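You operate a simulated robot arm through the tools that you are given. There is no shell and no other tool.

You run a simulated two-armed robot. Do the job below in one go: nothing can be reset, and whatever is moved stays where it is left.

TASK
Rub off the smear under the notebook.
Fine: switch the desk lamp on first and off after; push the notebook clear, use the yellow pad and put it back. What is to be rubbed or washed off counts as gone when no trace of it is left.
Where things are to end (x, y in the base frame): yellow notebook within 0.04 m of [0.53, 0.64].

It is judged by the outcome, as a careful person would: the job done as asked, and still so three seconds after it is handed in. It fails if anything else is knocked over, pushed out of place, dropped, spilled or broken.

THE ROBOT
Two 7-joint arms with fingered hands on one trunk that stands fixed in place. Base frame: the origin is at the foot of the trunk, x ahead of it, y to its left, z up. Lengths are in m, angles in degrees, forces in N, time in s.
The left shoulder is at [0.068, 0.174, 1.015], the right one opposite. With the tool pointing down near the work surface each hand reaches from about 0.34 to 0.76 m from the base axis, measured 20 degrees to its own side. Payload 3.8 kg a hand.
The TCP of each hand is the grasp point between the finger pads, 0.026 m short of the fingertips. In the tool frame z runs along the fingers and y along their closing line. The gripper opens to 0.132 m. The gripper's body begins 0.073 m behind the TCP. The gripper is a hand of 3 fingers: y runs from the thumb to the fingers, the wrist lies at [0, 0, -0.224] in the tool frame, and closing takes about 1.5 s.
Orientation is told as [roll, pitch, yaw] about the base's x, y, z axes, in that order, counted from this pose: with the fingers straight down and closing along the base's y, the tool's x points along the base's -x, its y along +y and its z along -z.

THE INTERFACE
- The arms move only by the tool drive_tool. It takes "left_deltas", "right_deltas" or both (then of equal length, played together; a hand with none holds still); each is a list that holds one entry, the list of rows, each a list of 7 numbers: the shift along the tool's x, y, z in m, then the turn, a rotation vector about the tool's x, y, z in degrees, then the closure in counts, from 0 (fully open) to 255 (shut). In form: [[[x, y, z, wx, wy, wz, jaw], ...]]. A call has 1 to 20 rows; each row shifts and turns the commanded pose from where the row before left it, along the tool's axes as they then stand. Rows are played at 5 a second. More than 0.05 m and 8.6 degrees between two rows, or a gripper value outside its range, and nothing of the call is played. A pose out of reach is approached as far as the arm can. The call stops where the force on the tool passes 40 N (or 10 N more than at its start, if that is more) or the arm is blocked; 0.2 s more then pass. The fingers move at their own pace (about 0.108 m/s each) and stop on an object; they squeeze with about 32 N. The grip force told is the motor's: it shows also when the fingers shut on nothing. Time passes only in rows, and 0.2 s behind the last, so rows that do not move let the fingers close. The reply holds the time, the measured pose of the TCP, the force on the tool along the base axes, the opening and the grip force, in the units named above and with some noise, with the torque about the TCP (base axes, N m) and any sound that the robot's microphone picked up.
- Cameras (640 x 400 px; columns grow to the right, rows downward): "scene" is now at [0.1559, 0.0507, 0.9313]; the picture's right is [0.62, -0.78, 0.00], its down [0.18, 0.14, -0.97] and it looks along [0.76, 0.61, 0.22] (base axes); focal length 214 px, centre (320, 200). "left" rides on the left gripper at [-0.062, 0.003, -0.092] in its tool frame; the picture's right is [-0.05, -1.00, 0.00], its down [0.83, -0.04, -0.56] and it looks along [0.55, -0.03, 0.83] (tool axes); focal length 230 px, centre (320, 200). "right" rides on the right gripper at [0.061, 0.003, -0.092] in its tool frame; the picture's right is [-0.05, 1.00, 0.00], its down [-0.83, -0.04, -0.55] and it looks along [-0.55, -0.03, 0.83] (tool axes); focal length 230 px, centre (320, 200). There is no depth. A picture from a camera that has moved, and an enlarged one, comes with that camera's place and axes in the base frame and with its lens. The place of the scene camera against the robot may be out by one fixed shift of up to 0.012 m in any direction.
- capture(camera): a new picture of that camera. The clock stands still meanwhile.
- lift_body(by): slides the trunk up (or, below 0, down) by that many m; the arms and the scene camera ride with it, the base frame stays. It gives what a move gives, with no picture.
- set_grasp(shape, hand): the hand has 3 fingers and takes this shape, open, in about a second: jaw (thumb against the fingers, like two jaws); tri (thumb and two fingers); tip (a fingertip pinch); poke (one finger out to press); point (the index stretched); flat (the hand flat); cup (the hand cupped); fist (a fist). The gripper value then closes the fingers along that shape, each until it touches; the sizes above hold for jaw. It gives what a move gives, with no picture.
- head_to(pan, tilt): turns the head with the scene camera to pan (to the left, within 60 degrees either way) and tilt (down, from -29 to 69), counted from straight ahead of the robot. It gives what a move gives.
- inspect(camera, box): a new picture of the part [left, top, right, bottom] of that camera's present view, enlarged. The clock stands still meanwhile.
- close_job(): hands the job in; it is judged then, once.

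Nothing tells you positions but the pictures and the camera data. Unless the task says otherwise, let go and move clear before handing in.

The tools are called after "Call:" as a command line: name --argument value ..., lists and objects as JSON in quotes. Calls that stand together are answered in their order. drive_tool: Moves the arms, as the interface text tells. Its arguments: {"type":"object","properties":{"left_deltas":{"type":"array","items":{"type":"array","items":{"type":"array","items":{"type":"number"}}}},"right_deltas":{"type":"array","items":{"type":"array","items":{"type":"array","items":{"type":"number"}}}}},"required":[]} The other tools are called the same way: lift_body (by) slides the trunk up or down; set_grasp (shape, hand) gives the hand a shape; head_to (pan, tilt) turns the head that bears the scene camera; capture (camera) takes a picture; inspect (camera, box) takes an enlarged picture of a part of a camera's view; close_job () hands the job in.

At the start:

```text
clock: 0.0
left_position: [0.2894, 0.3774, 1.0804]
left_tcp_rot: [0.0, 0.0, -0.1]
left_ft_force: [-0.7, 0.7, 0.3]
left_moment: [0.0, 0.0, 0.03]
left_width: 0.1319
left_grasp_force: 0.1
left_shape: jaw
right_position: [0.3669, 0.0593, 1.0558]
right_tcp_rot: [-0.1, -0.1, -0.1]
right_ft_force: [0.0, 0.0, -0.7]
right_moment: [0.0, 0.01, 0.0]
right_width: 0.1321
right_grasp_force: 0.0
right_shape: jaw
trunk travel left (down, up): [-0.325, 0.157]
head pan, tilt: [38.6, -13.0]
```

scene: 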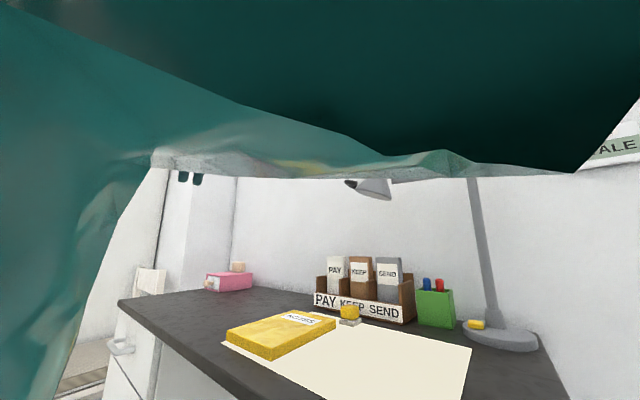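
right: 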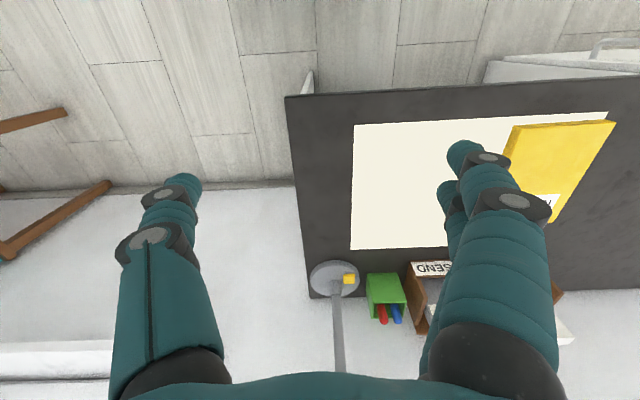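
left: 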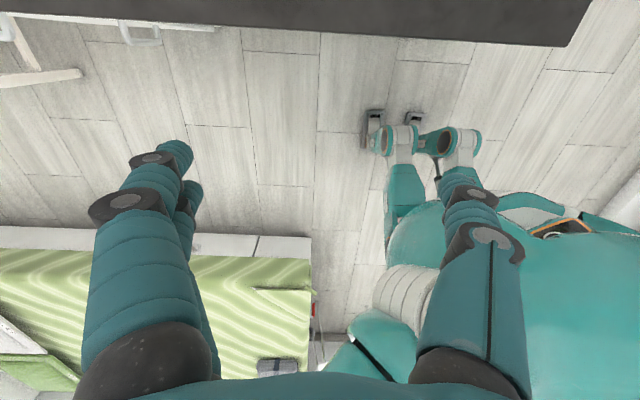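

The desk lies ahead and to the left: a yellow notebook on a cream desk mat, a small yellow pad near the letter rack, and a lamp with a yellow switch on its foot. I'll look from a better head angle to locate them.

Call:
head_to --pan 38 --tilt 25

Call:
capture --camera "scene"

Call:
inspect --camera "right" --box '[280, 80, 640, 340]'

```text
clock: 1.0
left_position: [0.2902, 0.3769, 1.079]
left_tcp_rot: [0.1, 0.1, 0.0]
left_ft_force: [0.0, 0.4, 0.1]
left_moment: [-0.02, -0.01, 0.0]
left_width: 0.1318
left_grasp_force: 0.1
left_shape: jaw
right_position: [0.367, 0.0599, 1.0561]
right_tcp_rot: [0.0, -0.1, 0.0]
right_ft_force: [0.0, -0.2, 0.1]
right_moment: [-0.02, 0.01, 0.0]
right_width: 0.1318
right_grasp_force: 0.0
right_shape: jaw
trunk travel left (down, up): [-0.325, 0.157]
head pan, tilt: [38.0, 25.0]
```

```text
taken
camera scene: at [0.1644, 0.0562, 0.8714], right [0.62, -0.79, 0.0], down [-0.33, -0.26, -0.91], along [0.71, 0.56, -0.42], focal length 214 px, centre (320, 200)
```

scene: 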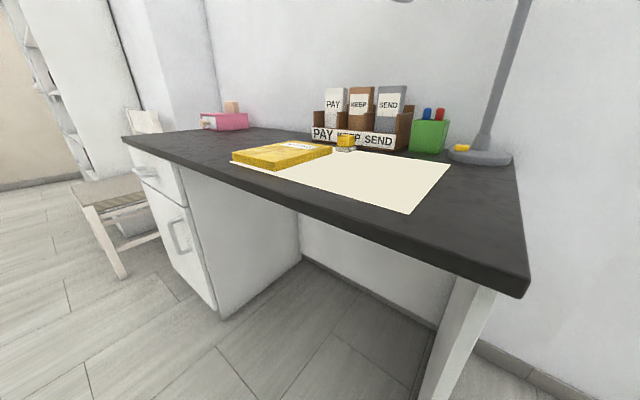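

```text
1.54 times, centred on (460, 210) of right
camera zoom: at [0.3054, 0.0618, 1.1474], right [0.05, 1.0, 0.0], down [0.83, -0.04, 0.56], along [0.56, -0.03, -0.83], focal length 354 px, centre (105, 185)
```

zoom: 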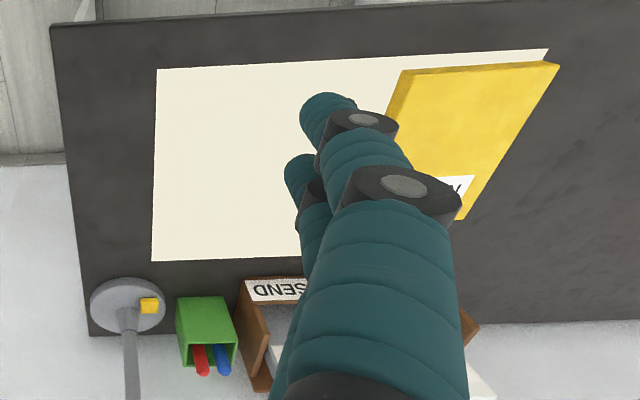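

The desk top seems to be about z 0.74, and the notebook is centred near (0.53, 0.45). I'll zoom in on the pad, the lamp switch and the notebook.

Call:
inspect --camera "scene" --box '[220, 80, 380, 180]'

Call:
inspect --camera "scene" --box '[380, 80, 540, 180]'

Call:
lift_body --by 0.157

Call:
head_to --pan 35 --tilt 40

Call:
capture --camera "scene"

Call:
capture --camera "right"

```text
4.00 times, centred on (300, 130) of scene
camera zoom: at [0.1644, 0.0562, 0.8714], right [0.62, -0.79, 0.0], down [-0.33, -0.26, -0.91], along [0.71, 0.56, -0.42], focal length 858 px, centre (400, 480)
```

zoom: 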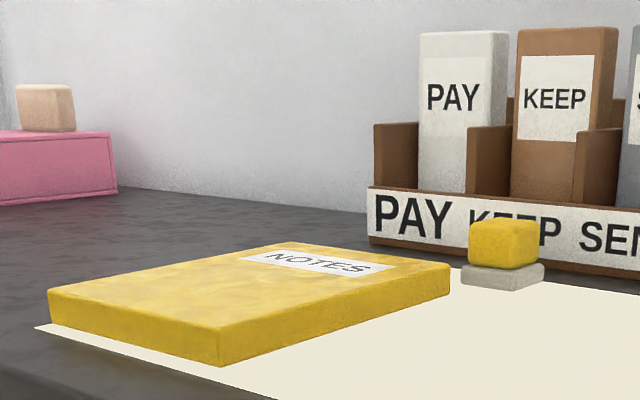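

```text
4.00 times, centred on (460, 130) of scene
camera zoom: at [0.1644, 0.0562, 0.8714], right [0.62, -0.79, 0.0], down [-0.33, -0.26, -0.91], along [0.71, 0.56, -0.42], focal length 858 px, centre (-240, 480)
```

zoom: 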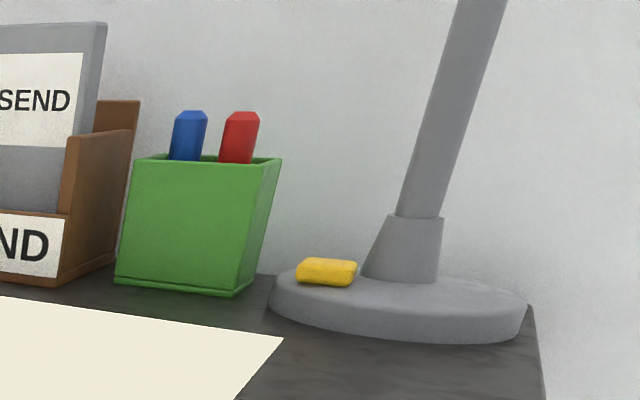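

```text
clock: 2.8
left_position: [0.2918, 0.3773, 1.2355]
left_tcp_rot: [-0.1, 0.2, 0.0]
left_ft_force: [0.0, 0.8, -0.3]
left_moment: [0.02, 0.01, 0.03]
left_width: 0.1319
left_grasp_force: 0.1
left_shape: jaw
right_position: [0.3666, 0.0609, 1.2107]
right_tcp_rot: [0.0, 0.2, -0.1]
right_ft_force: [0.0, 0.6, -0.2]
right_moment: [0.01, 0.01, 0.01]
right_width: 0.132
right_grasp_force: 0.1
right_shape: jaw
trunk travel left (down, up): [-0.482, 0.0]
head pan, tilt: [38.0, 25.0]
```

```text
clock: 3.6
left_position: [0.2903, 0.3779, 1.2379]
left_tcp_rot: [0.1, 0.0, 0.0]
left_ft_force: [-0.8, -0.2, 0.6]
left_moment: [-0.04, 0.01, 0.0]
left_width: 0.1319
left_grasp_force: 0.0
left_shape: jaw
right_position: [0.3652, 0.0596, 1.2116]
right_tcp_rot: [0.0, -0.2, -0.1]
right_ft_force: [0.4, 0.7, -0.3]
right_moment: [-0.01, 0.02, 0.01]
right_width: 0.1319
right_grasp_force: 0.0
right_shape: jaw
trunk travel left (down, up): [-0.482, 0.0]
head pan, tilt: [35.0, 40.0]
```

```text
taken
camera scene: at [0.181, 0.0483, 1.0413], right [0.57, -0.82, 0.0], down [-0.53, -0.37, -0.77], along [0.63, 0.44, -0.64], focal length 214 px, centre (320, 200)
```

scene: 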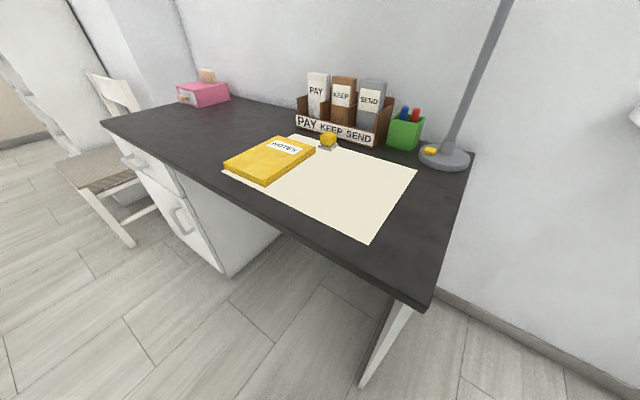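

```text
taken
camera right: at [0.3052, 0.0618, 1.304], right [0.05, 1.0, 0.0], down [0.83, -0.04, 0.56], along [0.56, -0.03, -0.83], focal length 230 px, centre (320, 200)
```

right: 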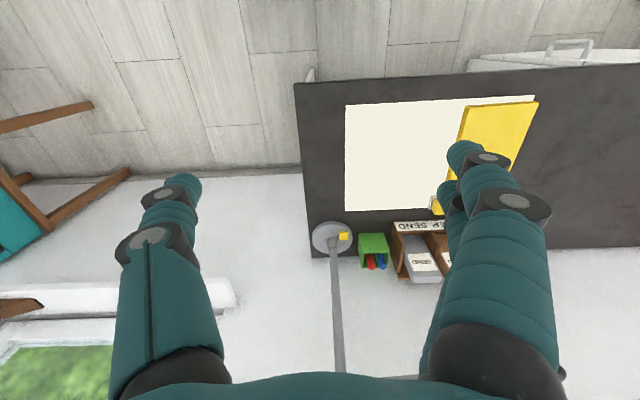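

The mat and desk top come out at z ≈ 0.737. The lamp head hangs somewhere above the desk, so I'll look up to place it before I move any arm.

Call:
head_to --pan 15 --tilt 0

Call:
capture --camera "scene"

Call:
head_to --pan 40 --tilt 10

Call:
capture --camera "scene"

Call:
inspect --camera "right" --box '[290, 200, 450, 300]'

```text
clock: 4.7
left_position: [0.2905, 0.3763, 1.2375]
left_tcp_rot: [0.0, 0.1, -0.1]
left_ft_force: [-0.2, -0.6, -0.4]
left_moment: [0.01, -0.02, 0.02]
left_width: 0.1319
left_grasp_force: 0.0
left_shape: jaw
right_position: [0.3672, 0.0596, 1.2119]
right_tcp_rot: [0.0, 0.0, 0.0]
right_ft_force: [-0.2, 0.2, -0.9]
right_moment: [0.03, -0.01, 0.0]
right_width: 0.1317
right_grasp_force: 0.0
right_shape: jaw
trunk travel left (down, up): [-0.482, 0.0]
head pan, tilt: [15.0, 0.0]
```

```text
taken
camera scene: at [0.1984, 0.0229, 1.1048], right [0.26, -0.97, 0.0], down [0.0, 0.0, -1.0], along [0.97, 0.26, 0.0], focal length 214 px, centre (320, 200)
```

scene: 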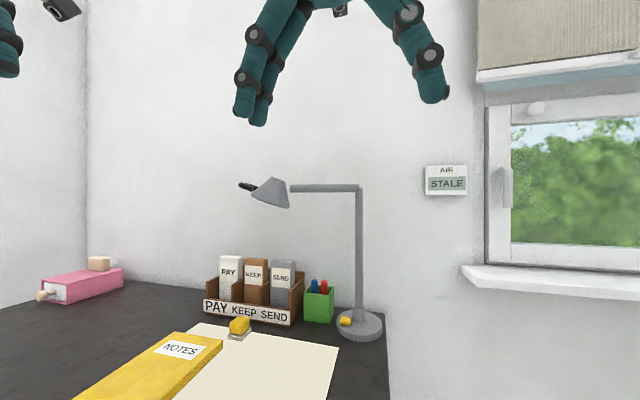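

```text
clock: 5.6
left_position: [0.2904, 0.3771, 1.2373]
left_tcp_rot: [-0.1, 0.0, 0.0]
left_ft_force: [-0.2, -0.9, 0.7]
left_moment: [-0.02, 0.02, -0.01]
left_width: 0.1319
left_grasp_force: 0.1
left_shape: jaw
right_position: [0.3672, 0.0591, 1.2126]
right_tcp_rot: [0.0, -0.1, -0.1]
right_ft_force: [0.1, 0.2, -0.2]
right_moment: [-0.02, 0.02, 0.01]
right_width: 0.1317
right_grasp_force: 0.0
right_shape: jaw
trunk travel left (down, up): [-0.482, 0.0]
head pan, tilt: [40.0, 10.0]
```

```text
taken
camera scene: at [0.1827, 0.0592, 1.0889], right [0.64, -0.77, 0.0], down [-0.13, -0.11, -0.98], along [0.76, 0.63, -0.17], focal length 214 px, centre (320, 200)
```

scene: 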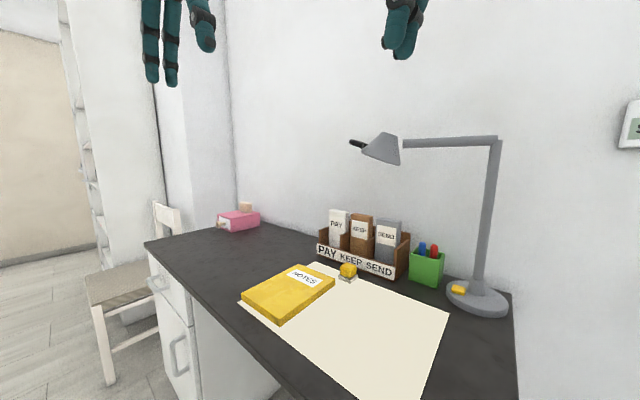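

```text
4.00 times, centred on (370, 250) of right
camera zoom: at [0.3054, 0.0618, 1.304], right [0.05, 1.0, 0.0], down [0.83, -0.04, 0.56], along [0.56, -0.03, -0.83], focal length 920 px, centre (120, 0)
```

zoom: 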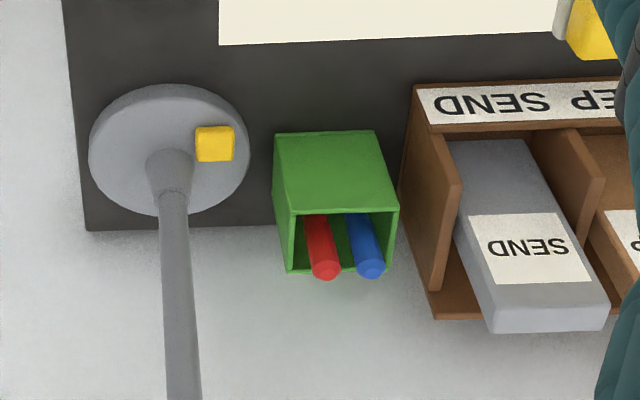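

The lamp head is near (0.65, 0.26, 1.12), its switch near (0.805, 0.11, 0.767), and the pen cup is just left of it. I'll lower the trunk again, shape the right hand to poke, and check where the finger is.

Call:
lift_body --by -0.157

Call:
set_grasp --hand "right" --shape "poke"

Call:
head_to --pan 0 --tilt -10

Call:
capture --camera "right"

Call:
capture --camera "scene"

```text
clock: 7.4
left_position: [0.3362, 0.377, 0.9966]
left_tcp_rot: [0.0, 15.6, 0.0]
left_ft_force: [0.4, 0.1, 0.2]
left_moment: [0.01, 0.02, -0.06]
left_width: 0.1318
left_grasp_force: 0.0
left_shape: jaw
right_position: [0.3663, 0.0601, 1.0567]
right_tcp_rot: [0.1, -0.1, 0.0]
right_ft_force: [0.0, -0.1, 0.1]
right_moment: [-0.01, -0.02, -0.02]
right_width: 0.1318
right_grasp_force: 0.0
right_shape: jaw
trunk travel left (down, up): [-0.325, 0.157]
head pan, tilt: [40.0, 10.0]
```

```text
clock: 8.3
left_position: [0.3357, 0.3769, 0.997]
left_tcp_rot: [0.0, 15.7, 0.0]
left_ft_force: [-0.5, 0.5, -0.3]
left_moment: [-0.03, 0.01, 0.01]
left_width: 0.1314
left_grasp_force: 0.0
left_shape: jaw
right_position: [0.3665, 0.0604, 1.0559]
right_tcp_rot: [0.0, -0.1, -0.2]
right_ft_force: [0.7, -0.4, 0.3]
right_moment: [0.01, 0.03, 0.0]
right_width: 0.0
right_grasp_force: 0.0
right_shape: poke
trunk travel left (down, up): [-0.325, 0.157]
head pan, tilt: [40.0, 10.0]
```

```text
clock: 9.3
left_position: [0.3357, 0.3761, 0.9965]
left_tcp_rot: [0.0, 15.7, 0.0]
left_ft_force: [0.0, -0.6, 1.5]
left_moment: [-0.01, 0.0, -0.01]
left_width: 0.1319
left_grasp_force: 0.0
left_shape: jaw
right_position: [0.3664, 0.0592, 1.0552]
right_tcp_rot: [0.0, -0.1, -0.1]
right_ft_force: [0.4, 0.0, 0.1]
right_moment: [-0.03, -0.01, 0.01]
right_width: 0.0003
right_grasp_force: 0.0
right_shape: poke
trunk travel left (down, up): [-0.325, 0.157]
head pan, tilt: [0.0, -10.0]
```

```text
taken
camera right: at [0.3054, 0.0618, 1.147], right [0.05, 1.0, 0.0], down [0.83, -0.04, 0.56], along [0.56, -0.03, -0.83], focal length 230 px, centre (320, 200)
```

right: 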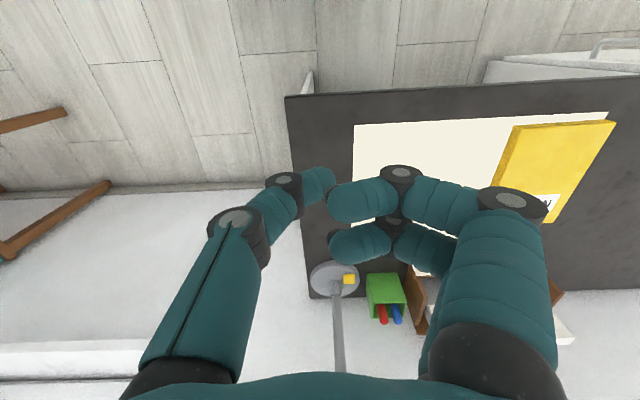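

```text
taken
camera scene: at [0.176, -0.0004, 0.9265], right [0.0, -1.0, 0.0], down [0.17, 0.0, -0.98], along [0.98, 0.0, 0.17], focal length 214 px, centre (320, 200)
```

scene: 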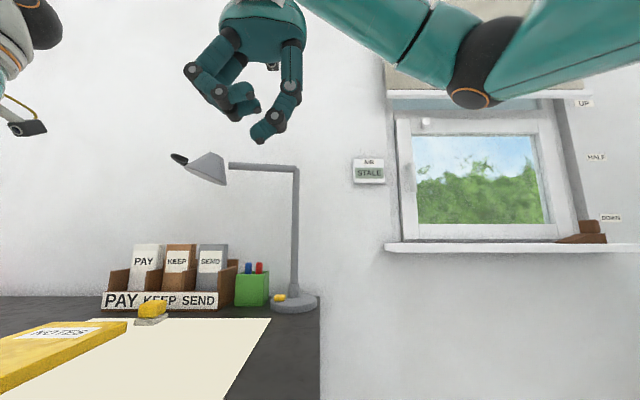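

The poking digit's tip sits on the tool axis about 0.026 m past the TCP. I'll bring the right hand forward over the bare mat, below and clear of the lamp head, then tilt it forward 45°.

Call:
drive_tool --right_deltas '[[[-0.0307, 0.0034, 0.0258, 0, 0, 0, 0], [-0.0307, 0.0034, 0.0258, 0, 0, 0, 0], [-0.0307, 0.0034, 0.0258, 0, 0, 0, 0], [-0.0307, 0.0034, 0.0258, 0, 0, 0, 0], [-0.0307, 0.0034, 0.0258, 0, 0, 0, 0], [-0.0307, 0.0034, 0.0258, 0, 0, 0, 0], [0, 0, 0, 0, -7.5, 0, 0], [0, 0, 0, 0, -7.5, 0, 0], [0, 0, 0, 0, -7.5, 0, 0], [0, 0, 0, 0, -7.5, 0, 0], [0, 0, 0, 0, -7.5, 0, 0], [0, 0, 0, 0, -7.5, 0, 0]]]'

Call:
head_to --pan 10 --tilt 10

Call:
capture --camera "scene"

Call:
capture --camera "right"

```text
clock: 11.9
left_position: [0.3355, 0.3763, 0.998]
left_tcp_rot: [0.0, 15.7, 0.0]
left_ft_force: [0.2, -0.3, 0.0]
left_moment: [0.01, 0.02, 0.01]
left_width: 0.132
left_grasp_force: 0.1
left_shape: jaw
right_position: [0.5517, 0.0809, 0.8996]
right_tcp_rot: [0.1, -45.3, -0.2]
right_ft_force: [0.1, -0.2, 0.6]
right_moment: [-0.01, 0.0, -0.01]
right_width: 0.0002
right_grasp_force: 0.2
right_shape: poke
trunk travel left (down, up): [-0.325, 0.157]
head pan, tilt: [0.0, -10.0]
```

```text
clock: 12.8
left_position: [0.3352, 0.3765, 0.9979]
left_tcp_rot: [0.0, 15.8, 0.0]
left_ft_force: [-0.1, 0.7, -0.4]
left_moment: [0.0, 0.03, 0.01]
left_width: 0.1318
left_grasp_force: 0.1
left_shape: jaw
right_position: [0.5505, 0.0809, 0.9014]
right_tcp_rot: [-0.2, -45.0, -0.1]
right_ft_force: [-0.7, 0.1, 0.3]
right_moment: [0.0, 0.01, -0.01]
right_width: 0.0
right_grasp_force: 0.0
right_shape: poke
trunk travel left (down, up): [-0.325, 0.157]
head pan, tilt: [10.0, 10.0]
```

```text
taken
camera scene: at [0.1833, 0.0156, 0.8953], right [0.17, -0.98, 0.0], down [-0.17, -0.03, -0.98], along [0.97, 0.17, -0.17], focal length 214 px, centre (320, 200)
```

scene: 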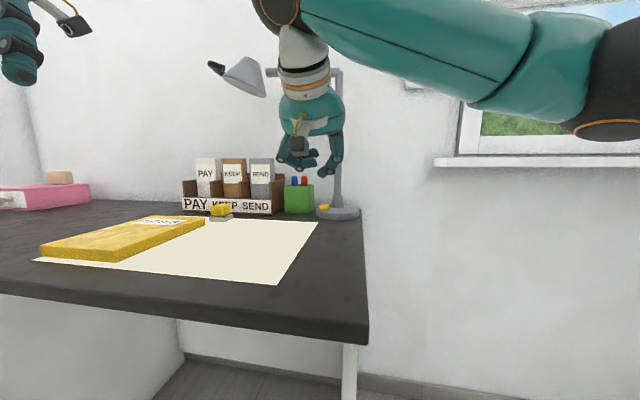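

```text
taken
camera right: at [0.4428, 0.0824, 0.9218], right [0.04, 1.0, 0.04], down [0.19, -0.04, 0.98], along [0.98, -0.03, -0.2], focal length 230 px, centre (320, 200)
```

right: 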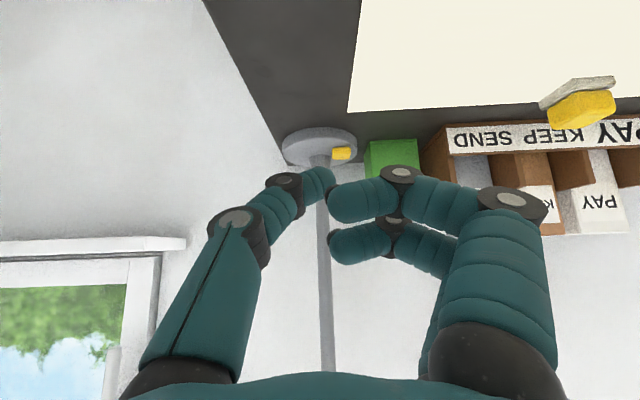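

The tilt worked and the switch shows just past the fingertip. I'll move to a spot about 3 cm above it and look again.

Call:
drive_tool --right_deltas '[[[-0.0183, 0.0048, 0.0371, 0, 0, 0, 0], [-0.0183, 0.0048, 0.0371, 0, 0, 0, 0], [-0.0183, 0.0048, 0.0371, 0, 0, 0, 0], [-0.0183, 0.0048, 0.0371, 0, 0, 0, 0], [-0.0183, 0.0048, 0.0371, 0, 0, 0, 0], [-0.0168, 0.0048, 0.0341, 0, 0, 0, 0], [0, 0, 0, 0, 0, 0, 0]]]'

Call:
capture --camera "right"

Call:
inspect --camera "scene" --box '[260, 130, 400, 230]'

```text
clock: 14.4
left_position: [0.3349, 0.3765, 0.9969]
left_tcp_rot: [0.0, 15.7, 0.0]
left_ft_force: [-1.1, 0.8, -0.7]
left_moment: [0.02, 0.01, -0.01]
left_width: 0.1319
left_grasp_force: 0.0
left_shape: jaw
right_position: [0.7763, 0.1042, 0.8223]
right_tcp_rot: [0.0, -45.0, 0.1]
right_ft_force: [-0.5, 0.5, 0.2]
right_moment: [-0.01, 0.04, -0.01]
right_width: 0.0002
right_grasp_force: 0.0
right_shape: poke
right hand out of reach, approached as far as the arm can: row 6
trunk travel left (down, up): [-0.325, 0.157]
head pan, tilt: [10.0, 10.0]
```

```text
taken
camera right: at [0.6682, 0.1067, 0.843], right [0.04, 1.0, 0.04], down [0.19, -0.04, 0.98], along [0.98, -0.03, -0.19], focal length 230 px, centre (320, 200)
```

right: 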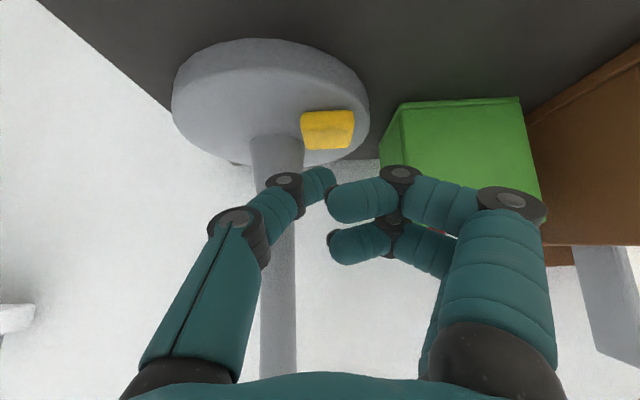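

```text
4.00 times, centred on (330, 180) of scene
camera zoom: at [0.1832, 0.0158, 0.8953], right [0.17, -0.98, 0.0], down [-0.17, -0.03, -0.98], along [0.97, 0.17, -0.17], focal length 858 px, centre (280, 280)
```

zoom: 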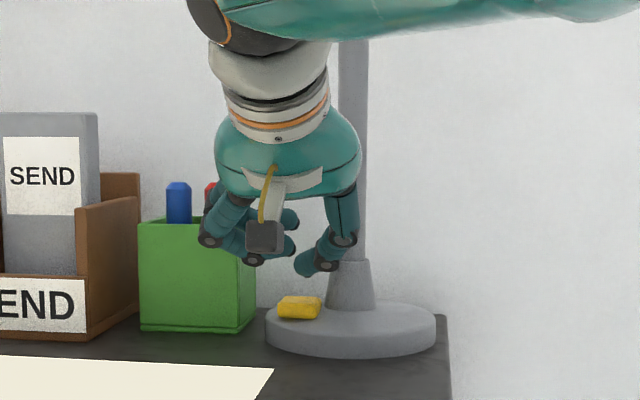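

The arm is at its reach limit at this tilt, about 1.5 cm short of the switch. Yawing the hand 15° left and tilting 7° more brings the wrist closer, so I'll do that and re-measure.

Call:
drive_tool --right_deltas '[[[0, 0, 0, -5.3, 0, -5.3, 0], [0, 0, 0, -5.3, 0, -5.3, 0], [0, 0, 0, 0, -7, 0, 0], [0, 0, 0, 0, 0, 0, 0]]]'

Call:
capture --camera "right"

```text
clock: 15.4
left_position: [0.3356, 0.3774, 0.9974]
left_tcp_rot: [-0.1, 15.7, -0.1]
left_ft_force: [-0.4, 0.4, 0.3]
left_moment: [-0.01, -0.02, -0.01]
left_width: 0.1319
left_grasp_force: 0.1
left_shape: jaw
right_position: [0.7767, 0.103, 0.8206]
right_tcp_rot: [0.0, -52.1, 15.1]
right_ft_force: [0.4, -0.3, 0.7]
right_moment: [-0.02, -0.01, 0.0]
right_width: 0.0
right_grasp_force: 0.0
right_shape: poke
trunk travel left (down, up): [-0.325, 0.157]
head pan, tilt: [10.0, 10.0]
```

```text
taken
camera right: at [0.6689, 0.0767, 0.8286], right [-0.23, 0.97, 0.04], down [0.08, -0.02, 1.0], along [0.97, 0.23, -0.07], focal length 230 px, centre (320, 200)
```

right: 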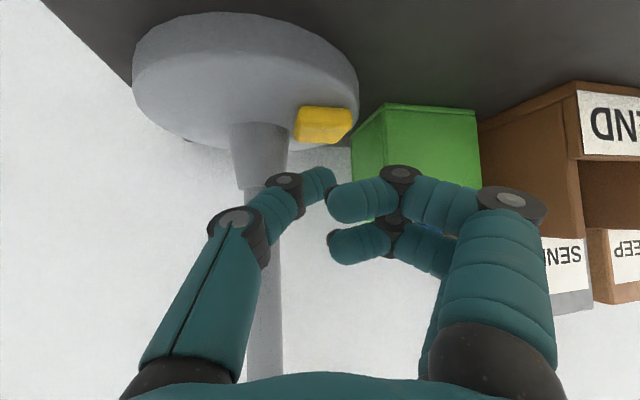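

The pose is good, with the tip just above and in front of the switch. I'll ease it down to just above the switch top.

Call:
drive_tool --right_deltas '[[[0.0095, -0.0007, 0.0203, 0, 0, 0, 0], [0.0047, 0, 0.0037, 0, 0, 0, 0], [0, 0, 0, 0, 0, 0, 0]]]'

Call:
inspect --camera "right" --box '[200, 60, 440, 210]'

Call:
inspect --camera "scene" --box '[280, 150, 380, 230]'

```text
clock: 16.2
left_position: [0.3358, 0.3775, 0.998]
left_tcp_rot: [0.0, 15.7, 0.0]
left_ft_force: [-0.4, -0.8, -0.6]
left_moment: [0.0, 0.0, -0.02]
left_width: 0.1319
left_grasp_force: 0.1
left_shape: jaw
right_position: [0.7865, 0.1066, 0.7992]
right_tcp_rot: [-0.1, -52.4, 15.0]
right_ft_force: [1.9, 0.5, 9.2]
right_moment: [0.09, -0.22, -0.03]
right_width: 0.0001
right_grasp_force: 0.1
right_shape: poke
trunk travel left (down, up): [-0.325, 0.157]
head pan, tilt: [10.0, 10.0]
heard: click
```

```text
2.67 times, centred on (320, 135) of right
camera zoom: at [0.6796, 0.0801, 0.8052], right [-0.23, 0.97, 0.04], down [0.08, -0.02, 1.0], along [0.97, 0.23, -0.07], focal length 614 px, centre (320, 373)
```

zoom: 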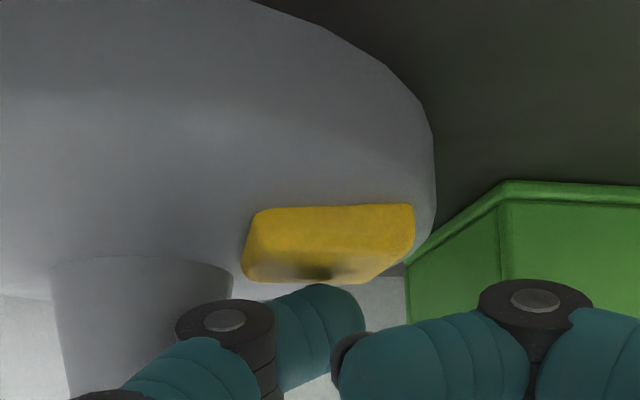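

```text
5.00 times, centred on (330, 190) of scene
camera zoom: at [0.1827, 0.0156, 0.8955], right [0.17, -0.98, 0.0], down [-0.17, -0.03, -0.98], along [0.97, 0.17, -0.17], focal length 1072 px, centre (270, 250)
```

zoom: 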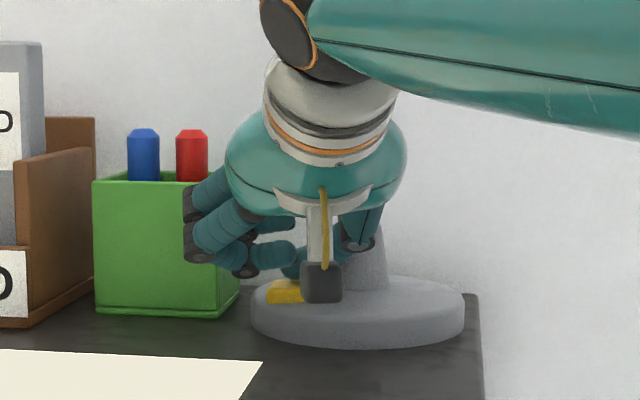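

I heard a click at about 9 N, so the switch was pressed. I'll lift straight off, back away and check that the lamp is lit.

Call:
drive_tool --right_deltas '[[[-0.0237, 0, -0.0184, 0, 0, 0, 0], [-0.0237, 0, -0.0184, 0, 0, 0, 0], [0.02, 0, -0.03, 0, 0, 0, 0], [0.02, 0, -0.03, 0, 0, 0, 0]]]'

Call:
head_to --pan 30 --tilt 8

Call:
capture --camera "scene"

Call:
capture --camera "right"

```text
clock: 17.2
left_position: [0.3344, 0.3765, 0.9966]
left_tcp_rot: [0.1, 15.5, 0.0]
left_ft_force: [1.2, -0.8, 0.3]
left_moment: [-0.03, 0.0, -0.01]
left_width: 0.1317
left_grasp_force: 0.0
left_shape: jaw
right_position: [0.7158, 0.0868, 0.8595]
right_tcp_rot: [0.0, -52.1, 15.0]
right_ft_force: [-0.6, -1.3, 0.1]
right_moment: [0.06, 0.02, -0.01]
right_width: 0.0001
right_grasp_force: 0.0
right_shape: poke
trunk travel left (down, up): [-0.325, 0.157]
head pan, tilt: [10.0, 10.0]
```

```text
clock: 18.0
left_position: [0.3353, 0.3778, 0.9969]
left_tcp_rot: [0.1, 15.7, 0.1]
left_ft_force: [-0.2, -0.6, 0.1]
left_moment: [0.03, -0.01, 0.02]
left_width: 0.1317
left_grasp_force: 0.0
left_shape: jaw
right_position: [0.7175, 0.0851, 0.8604]
right_tcp_rot: [0.0, -52.1, 14.9]
right_ft_force: [0.3, 0.4, -0.4]
right_moment: [-0.01, 0.01, 0.01]
right_width: 0.0001
right_grasp_force: 0.1
right_shape: poke
trunk travel left (down, up): [-0.325, 0.157]
head pan, tilt: [30.0, 8.0]
```

```text
taken
camera scene: at [0.172, 0.0457, 0.8985], right [0.5, -0.87, 0.0], down [-0.12, -0.07, -0.99], along [0.86, 0.49, -0.14], focal length 214 px, centre (320, 200)
```

scene: 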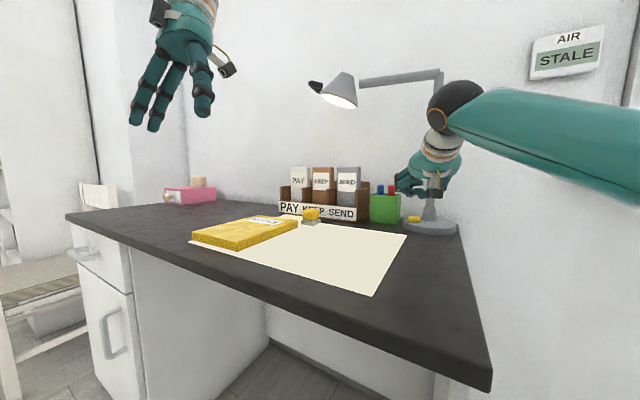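

```text
taken
camera right: at [0.6086, 0.0592, 0.8677], right [-0.23, 0.97, 0.04], down [0.08, -0.02, 1.0], along [0.97, 0.23, -0.07], focal length 230 px, centre (320, 200)
```

right: 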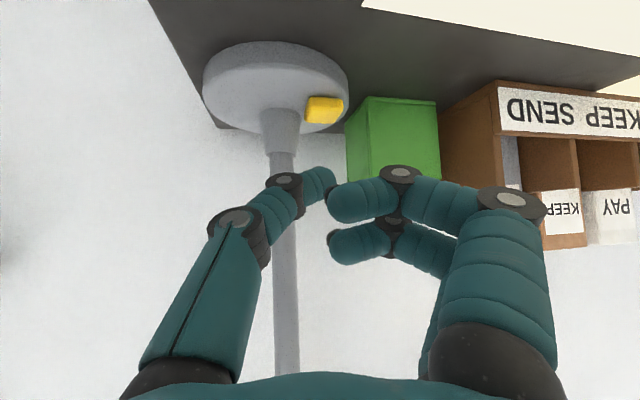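

The lamp is lit and nothing was disturbed. Next I'll pull the right hand back out of the way and turn the left hand fingers-down with its closing line along x, so thumb and fingers can push the notebook at two points.

Call:
drive_tool --right_deltas '[[[0.0198, -0.0064, -0.0384, 0, 0, 0, 0], [0.0198, -0.0064, -0.0384, 0, 0, 0, 0], [0.0198, -0.0064, -0.0384, 0, 0, 0, 0], [0.0198, -0.0064, -0.0384, 0, 0, 0, 0], [0.0198, -0.0064, -0.0384, 0, 0, 0, 0], [0, 0, 0, 0, 0, 0, 0], [0, 0, 0, 0, 0, 0, 0], [0, 0, 0, 0, 0, 0, 0], [0, 0, 0, 0, 0, 0, 0], [0, 0, 0, 0, 0, 0, 0], [0, 0, 0, 0, 0, 0, 0], [0, 0, 0, 0, 0, 0, 0], [0, 0, 0, 0, 0, 0, 0], [0, 0, 0, 0, 0, 0, 0]]]' --left_deltas '[[[0, 0, 0, 0, -7.8, 0, 0], [0, 0, 0, 0, -7.8, 0, 0], [0, 0, 0, 0, 0, 8.18, 0], [0, 0, 0, 0, 0, 8.18, 0], [0, 0, 0, 0, 0, 8.18, 0], [0, 0, 0, 0, 0, 8.18, 0], [0, 0, 0, 0, 0, 8.18, 0], [0, 0, 0, 0, 0, 8.18, 0], [0, 0, 0, 0, 0, 8.18, 0], [0, 0, 0, 0, 0, 8.18, 0], [0, 0, 0, 0, 0, 8.18, 0], [0, 0, 0, 0, 0, 8.18, 0], [0, 0, 0, 0, 0, 8.18, 0], [0, 0, 0, 0, 0, 0, 0]]]'

Call:
capture --camera "left"

Call:
capture --camera "scene"

```text
clock: 21.0
left_position: [0.3371, 0.3723, 0.994]
left_tcp_rot: [-3.2, 0.1, -91.0]
left_ft_force: [0.6, 0.9, -0.5]
left_moment: [0.03, -0.03, 0.0]
left_width: 0.1321
left_grasp_force: 0.0
left_shape: jaw
left hand out of reach, approached as far as the arm can: row 1
right_position: [0.5187, 0.0026, 0.9024]
right_tcp_rot: [-0.1, -52.0, 14.9]
right_ft_force: [0.2, -0.3, 0.7]
right_moment: [0.02, 0.01, 0.01]
right_width: 0.0
right_grasp_force: 0.1
right_shape: poke
trunk travel left (down, up): [-0.325, 0.157]
head pan, tilt: [30.0, 8.0]
```

```text
taken
camera left: at [0.3436, 0.3114, 1.0866], right [-1.0, -0.03, 0.06], down [0.0, 0.83, 0.56], along [-0.07, 0.56, -0.83], focal length 230 px, centre (320, 200)
```

left: 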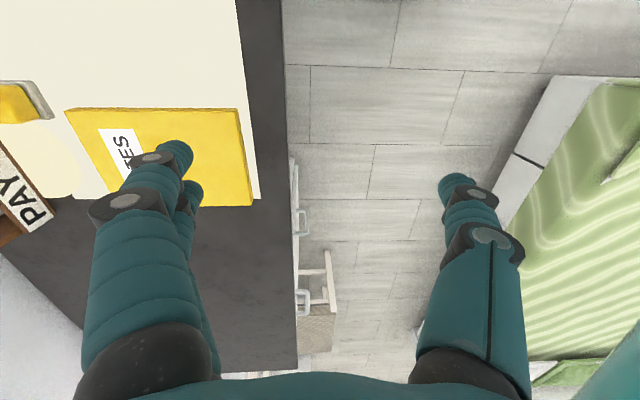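

```text
taken
camera scene: at [0.1719, 0.0458, 0.8985], right [0.5, -0.87, 0.0], down [-0.12, -0.07, -0.99], along [0.86, 0.5, -0.14], focal length 214 px, centre (320, 200)
```

scene: 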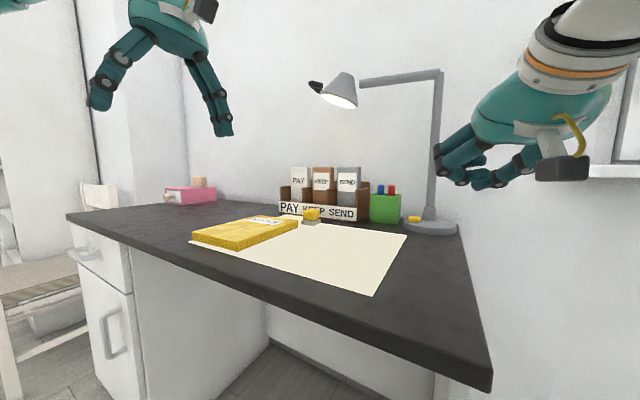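

From the left camera the notebook spans x 0.43–0.64, y 0.385–0.537, so it needs a push of about 0.18 m along +y. I'll bring the left hand over the bare mat to its right, above its top.

Call:
drive_tool --left_deltas '[[[-0.0078, 0.033, 0.0273, 0, 3.2, -1, 0], [-0.0078, 0.033, 0.0273, 0, 0, 0, 0], [-0.0078, 0.033, 0.0273, 0, 0, 0, 0], [-0.0078, 0.033, 0.0273, 0, 0, 0, 0], [-0.0078, 0.033, 0.0273, 0, 0, 0, 0], [-0.0078, 0.033, 0.0273, 0, 0, 0, 0], [0, 0, 0, 0, 0, 0, 0]]]'

Call:
capture --camera "left"

Call:
capture --camera "scene"

```text
clock: 22.6
left_position: [0.5258, 0.3332, 0.8175]
left_tcp_rot: [-3.2, 3.3, -90.1]
left_ft_force: [-0.9, 0.7, 1.0]
left_moment: [0.0, -0.01, 0.01]
left_width: 0.1318
left_grasp_force: 0.0
left_shape: jaw
right_position: [0.5186, 0.0001, 0.9012]
right_tcp_rot: [0.0, -52.1, 14.9]
right_ft_force: [0.6, 0.2, -0.3]
right_moment: [-0.01, -0.03, 0.01]
right_width: 0.0003
right_grasp_force: 0.0
right_shape: poke
trunk travel left (down, up): [-0.325, 0.157]
head pan, tilt: [30.0, 8.0]
```

```text
taken
camera left: at [0.5327, 0.2659, 0.9065], right [-1.0, -0.05, 0.05], down [-0.01, 0.8, 0.6], along [-0.07, 0.6, -0.8], focal length 230 px, centre (320, 200)
```

left: 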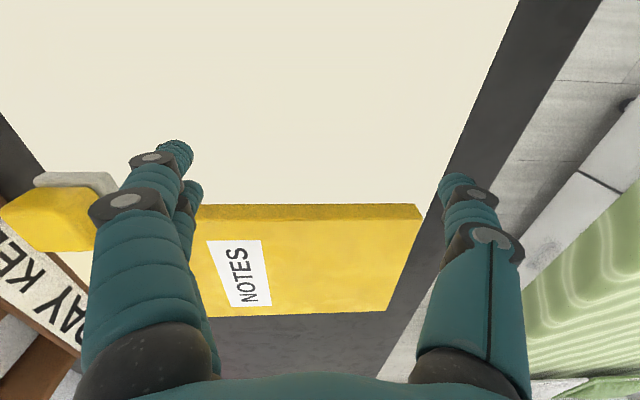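

```text
taken
camera scene: at [0.1717, 0.0456, 0.8986], right [0.5, -0.87, 0.0], down [-0.12, -0.07, -0.99], along [0.86, 0.5, -0.14], focal length 214 px, centre (320, 200)
```

scene: 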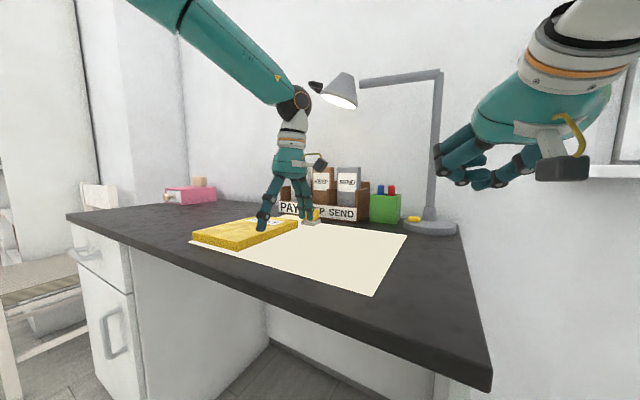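

The hand is level enough to fix with a small correction, and both digits are clear of the notebook's side and of the pad's dish. I'll level it, centre on the notebook and lower the fingertips to about 1 cm above the mat.

Call:
drive_tool --left_deltas '[[[0, 0.008, 0, -3.2, -3.3, 0, 0], [0, 0, 0.0212, 0, 0, 0, 0], [0, 0, 0.0212, 0, 0, 0, 0], [0, 0, 0, 0, 0, 0, 0]]]'

Call:
capture --camera "left"

Call:
inspect --camera "scene" --box '[180, 150, 340, 260]'

```text
clock: 23.6
left_position: [0.5343, 0.335, 0.7785]
left_tcp_rot: [0.1, 0.0, -90.0]
left_ft_force: [-0.2, 0.5, -0.6]
left_moment: [-0.02, -0.02, 0.02]
left_width: 0.132
left_grasp_force: 0.0
left_shape: jaw
right_position: [0.5197, 0.0013, 0.9023]
right_tcp_rot: [0.1, -52.1, 15.0]
right_ft_force: [-0.6, 0.4, 0.0]
right_moment: [0.04, 0.01, 0.03]
right_width: 0.0
right_grasp_force: 0.1
right_shape: poke
trunk travel left (down, up): [-0.325, 0.157]
head pan, tilt: [30.0, 8.0]
```

```text
taken
camera left: at [0.5367, 0.2728, 0.869], right [-1.0, -0.05, 0.0], down [-0.04, 0.83, 0.56], along [-0.03, 0.55, -0.83], focal length 230 px, centre (320, 200)
```

left: 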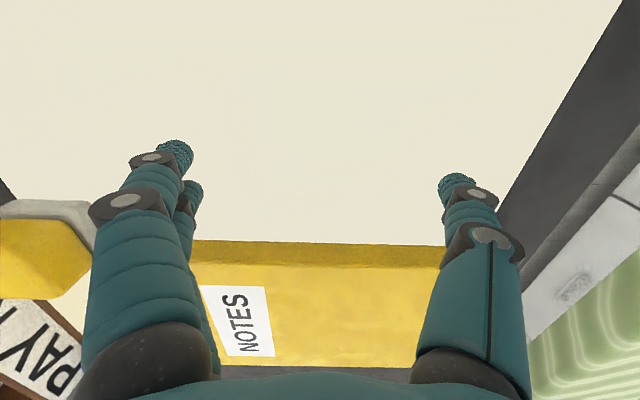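

```text
3.64 times, centred on (260, 205) of scene
camera zoom: at [0.1719, 0.0458, 0.8985], right [0.5, -0.87, 0.0], down [-0.12, -0.07, -0.99], along [0.86, 0.5, -0.14], focal length 780 px, centre (538, 182)
```

zoom: 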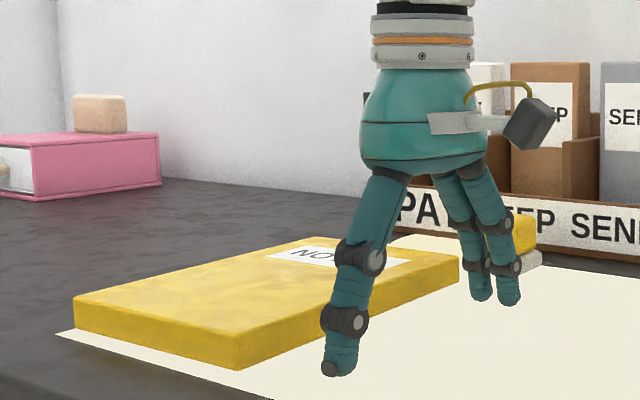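

The two digits face the notebook's side, just inside its ends. I'll push slowly along +y, then check.

Call:
drive_tool --left_deltas '[[[0.01, 0, 0.006, 0, 0, 0, 0], [0.015, 0, 0, 0, 0, 0, 0], [0.015, 0, 0, 0, 0, 0, 0], [0.015, 0, 0, 0, 0, 0, 0], [0.015, 0, 0, 0, 0, 0, 0], [0.015, 0, 0, 0, 0, 0, 0], [0.015, 0, 0, 0, 0, 0, 0], [0.015, 0, 0, 0, 0, 0, 0], [0.015, 0, 0, 0, 0, 0, 0], [0.015, 0, 0, 0, 0, 0, 0], [0.015, 0, 0, 0, 0, 0, 0], [0, 0, 0, 0, 0, 0, 0]]]'

Call:
capture --camera "left"

Call:
capture --camera "scene"

```text
clock: 26.2
left_position: [0.5314, 0.4926, 0.7719]
left_tcp_rot: [0.2, 0.5, -89.7]
left_ft_force: [1.3, -6.0, 10.7]
left_moment: [-0.14, -0.03, 0.08]
left_width: 0.1321
left_grasp_force: 0.0
left_shape: jaw
left hand out of reach, approached as far as the arm can: row 11
right_position: [0.5173, 0.0009, 0.9025]
right_tcp_rot: [0.1, -52.0, 14.9]
right_ft_force: [0.5, -0.3, 0.4]
right_moment: [0.03, 0.0, 0.01]
right_width: 0.0
right_grasp_force: 0.1
right_shape: poke
trunk travel left (down, up): [-0.325, 0.157]
head pan, tilt: [30.0, 8.0]
```

```text
taken
camera left: at [0.5345, 0.43, 0.8641], right [-1.0, -0.06, 0.0], down [-0.05, 0.83, 0.56], along [-0.03, 0.56, -0.83], focal length 230 px, centre (320, 200)
```

left: 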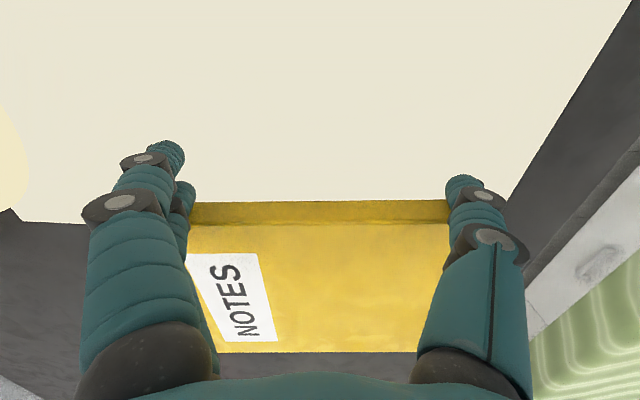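

```text
taken
camera scene: at [0.1715, 0.0449, 0.8986], right [0.5, -0.87, 0.0], down [-0.12, -0.07, -0.99], along [0.86, 0.5, -0.14], focal length 214 px, centre (320, 200)
```

scene: 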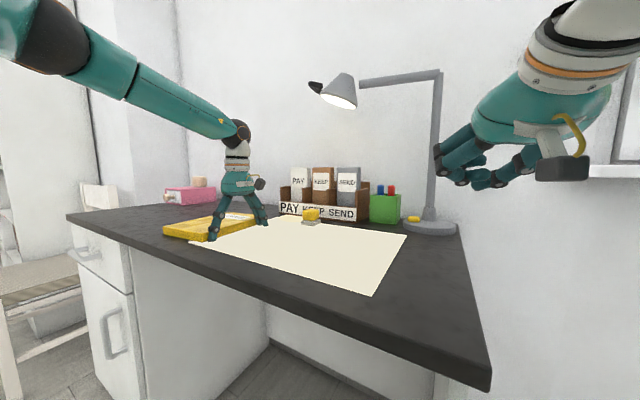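

The notebook is moving straight and its centre is now at y ≈ 0.587, but the arm is at its limit in this pose. I'll lift the tips slightly off the mat, lean the hand so the fingers point toward +y, and push the last 4–5 cm.

Call:
drive_tool --left_deltas '[[[0, 0, -0.005, 0, 0, 0, 0], [0, 0, 0, 0, 8, 0, 0], [0, 0, 0, 0, 8, 0, 0], [0, 0, 0, 0, 8, 0, 0], [0, 0, 0, 0, 0, 0, 0]]]'

Call:
capture --camera "left"

Call:
inspect --camera "scene" --box '[150, 130, 310, 250]'

```text
clock: 27.4
left_position: [0.5324, 0.4909, 0.7768]
left_tcp_rot: [0.1, 24.2, -90.0]
left_ft_force: [-0.1, -2.5, 5.9]
left_moment: [-0.05, -0.52, -0.11]
left_width: 0.132
left_grasp_force: 0.0
left_shape: jaw
right_position: [0.5185, 0.0014, 0.9029]
right_tcp_rot: [0.0, -52.1, 15.0]
right_ft_force: [-0.3, 0.0, 0.0]
right_moment: [-0.01, -0.01, -0.01]
right_width: 0.0
right_grasp_force: 0.2
right_shape: poke
trunk travel left (down, up): [-0.325, 0.157]
head pan, tilt: [30.0, 8.0]
```

```text
taken
camera left: at [0.5344, 0.397, 0.8351], right [-1.0, -0.05, -0.02], down [-0.04, 0.53, 0.85], along [-0.03, 0.85, -0.53], focal length 230 px, centre (320, 200)
```

left: 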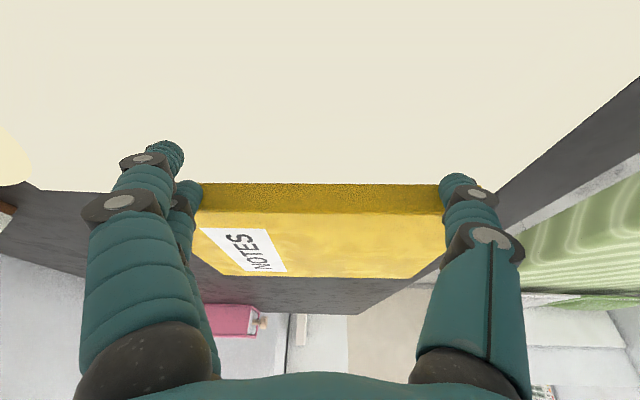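

```text
3.33 times, centred on (230, 190) of scene
camera zoom: at [0.1715, 0.0454, 0.8986], right [0.5, -0.87, 0.0], down [-0.12, -0.07, -0.99], along [0.86, 0.5, -0.14], focal length 715 px, centre (620, 233)
```

zoom: 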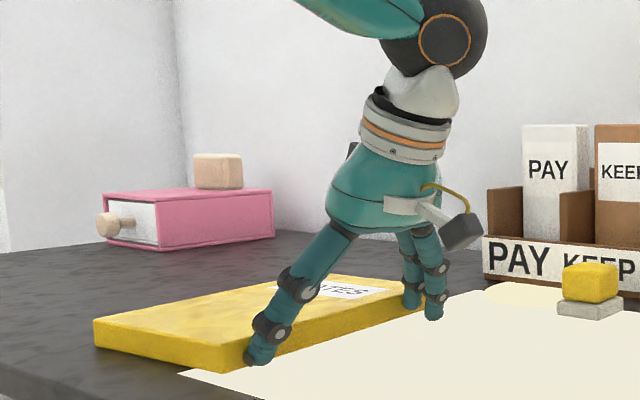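

The notebook's centre is at y ≈ 0.594 and still square. I'll lift a touch and push another 4.5 cm.

Call:
drive_tool --left_deltas '[[[0.0016, 0, -0.0037, 0, 0, 0, 0], [0.0105, 0, 0.0047, 0, 0, 0, 0], [0.0105, 0, 0.0047, 0, 0, 0, 0], [0.0105, 0, 0.0047, 0, 0, 0, 0], [0.0105, 0, 0.0047, 0, 0, 0, 0], [0, 0, 0, 0, 0, 0, 0]]]'

Call:
capture --camera "left"

Call:
capture --camera "scene"

```text
clock: 28.8
left_position: [0.5315, 0.5366, 0.7798]
left_tcp_rot: [-0.1, 24.0, -90.0]
left_ft_force: [0.9, -1.2, 0.3]
left_moment: [0.01, 0.0, 0.02]
left_width: 0.1317
left_grasp_force: 0.1
left_shape: jaw
right_position: [0.5192, 0.0011, 0.9006]
right_tcp_rot: [0.0, -52.1, 14.9]
right_ft_force: [-1.3, 0.8, 0.1]
right_moment: [-0.01, -0.01, 0.0]
right_width: 0.0
right_grasp_force: 0.1
right_shape: poke
trunk travel left (down, up): [-0.325, 0.157]
head pan, tilt: [30.0, 8.0]
```

```text
taken
camera left: at [0.5339, 0.4432, 0.8383], right [-1.0, -0.05, -0.02], down [-0.04, 0.53, 0.85], along [-0.03, 0.85, -0.53], focal length 230 px, centre (320, 200)
```

left: 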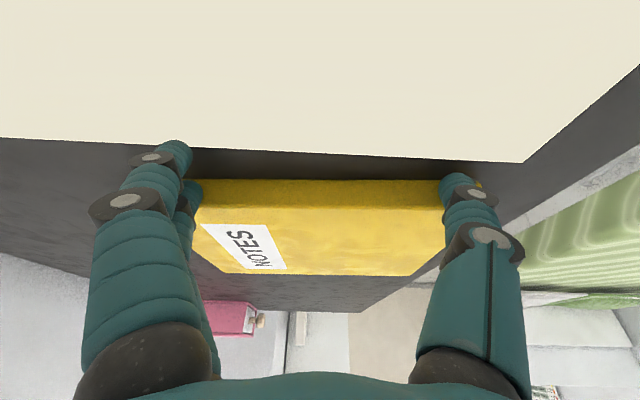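

```text
taken
camera scene: at [0.1719, 0.0457, 0.8985], right [0.5, -0.87, 0.0], down [-0.12, -0.07, -0.99], along [0.86, 0.5, -0.14], focal length 214 px, centre (320, 200)
```

scene: 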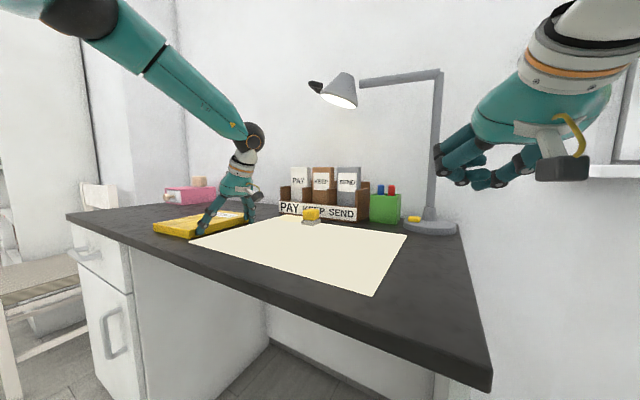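

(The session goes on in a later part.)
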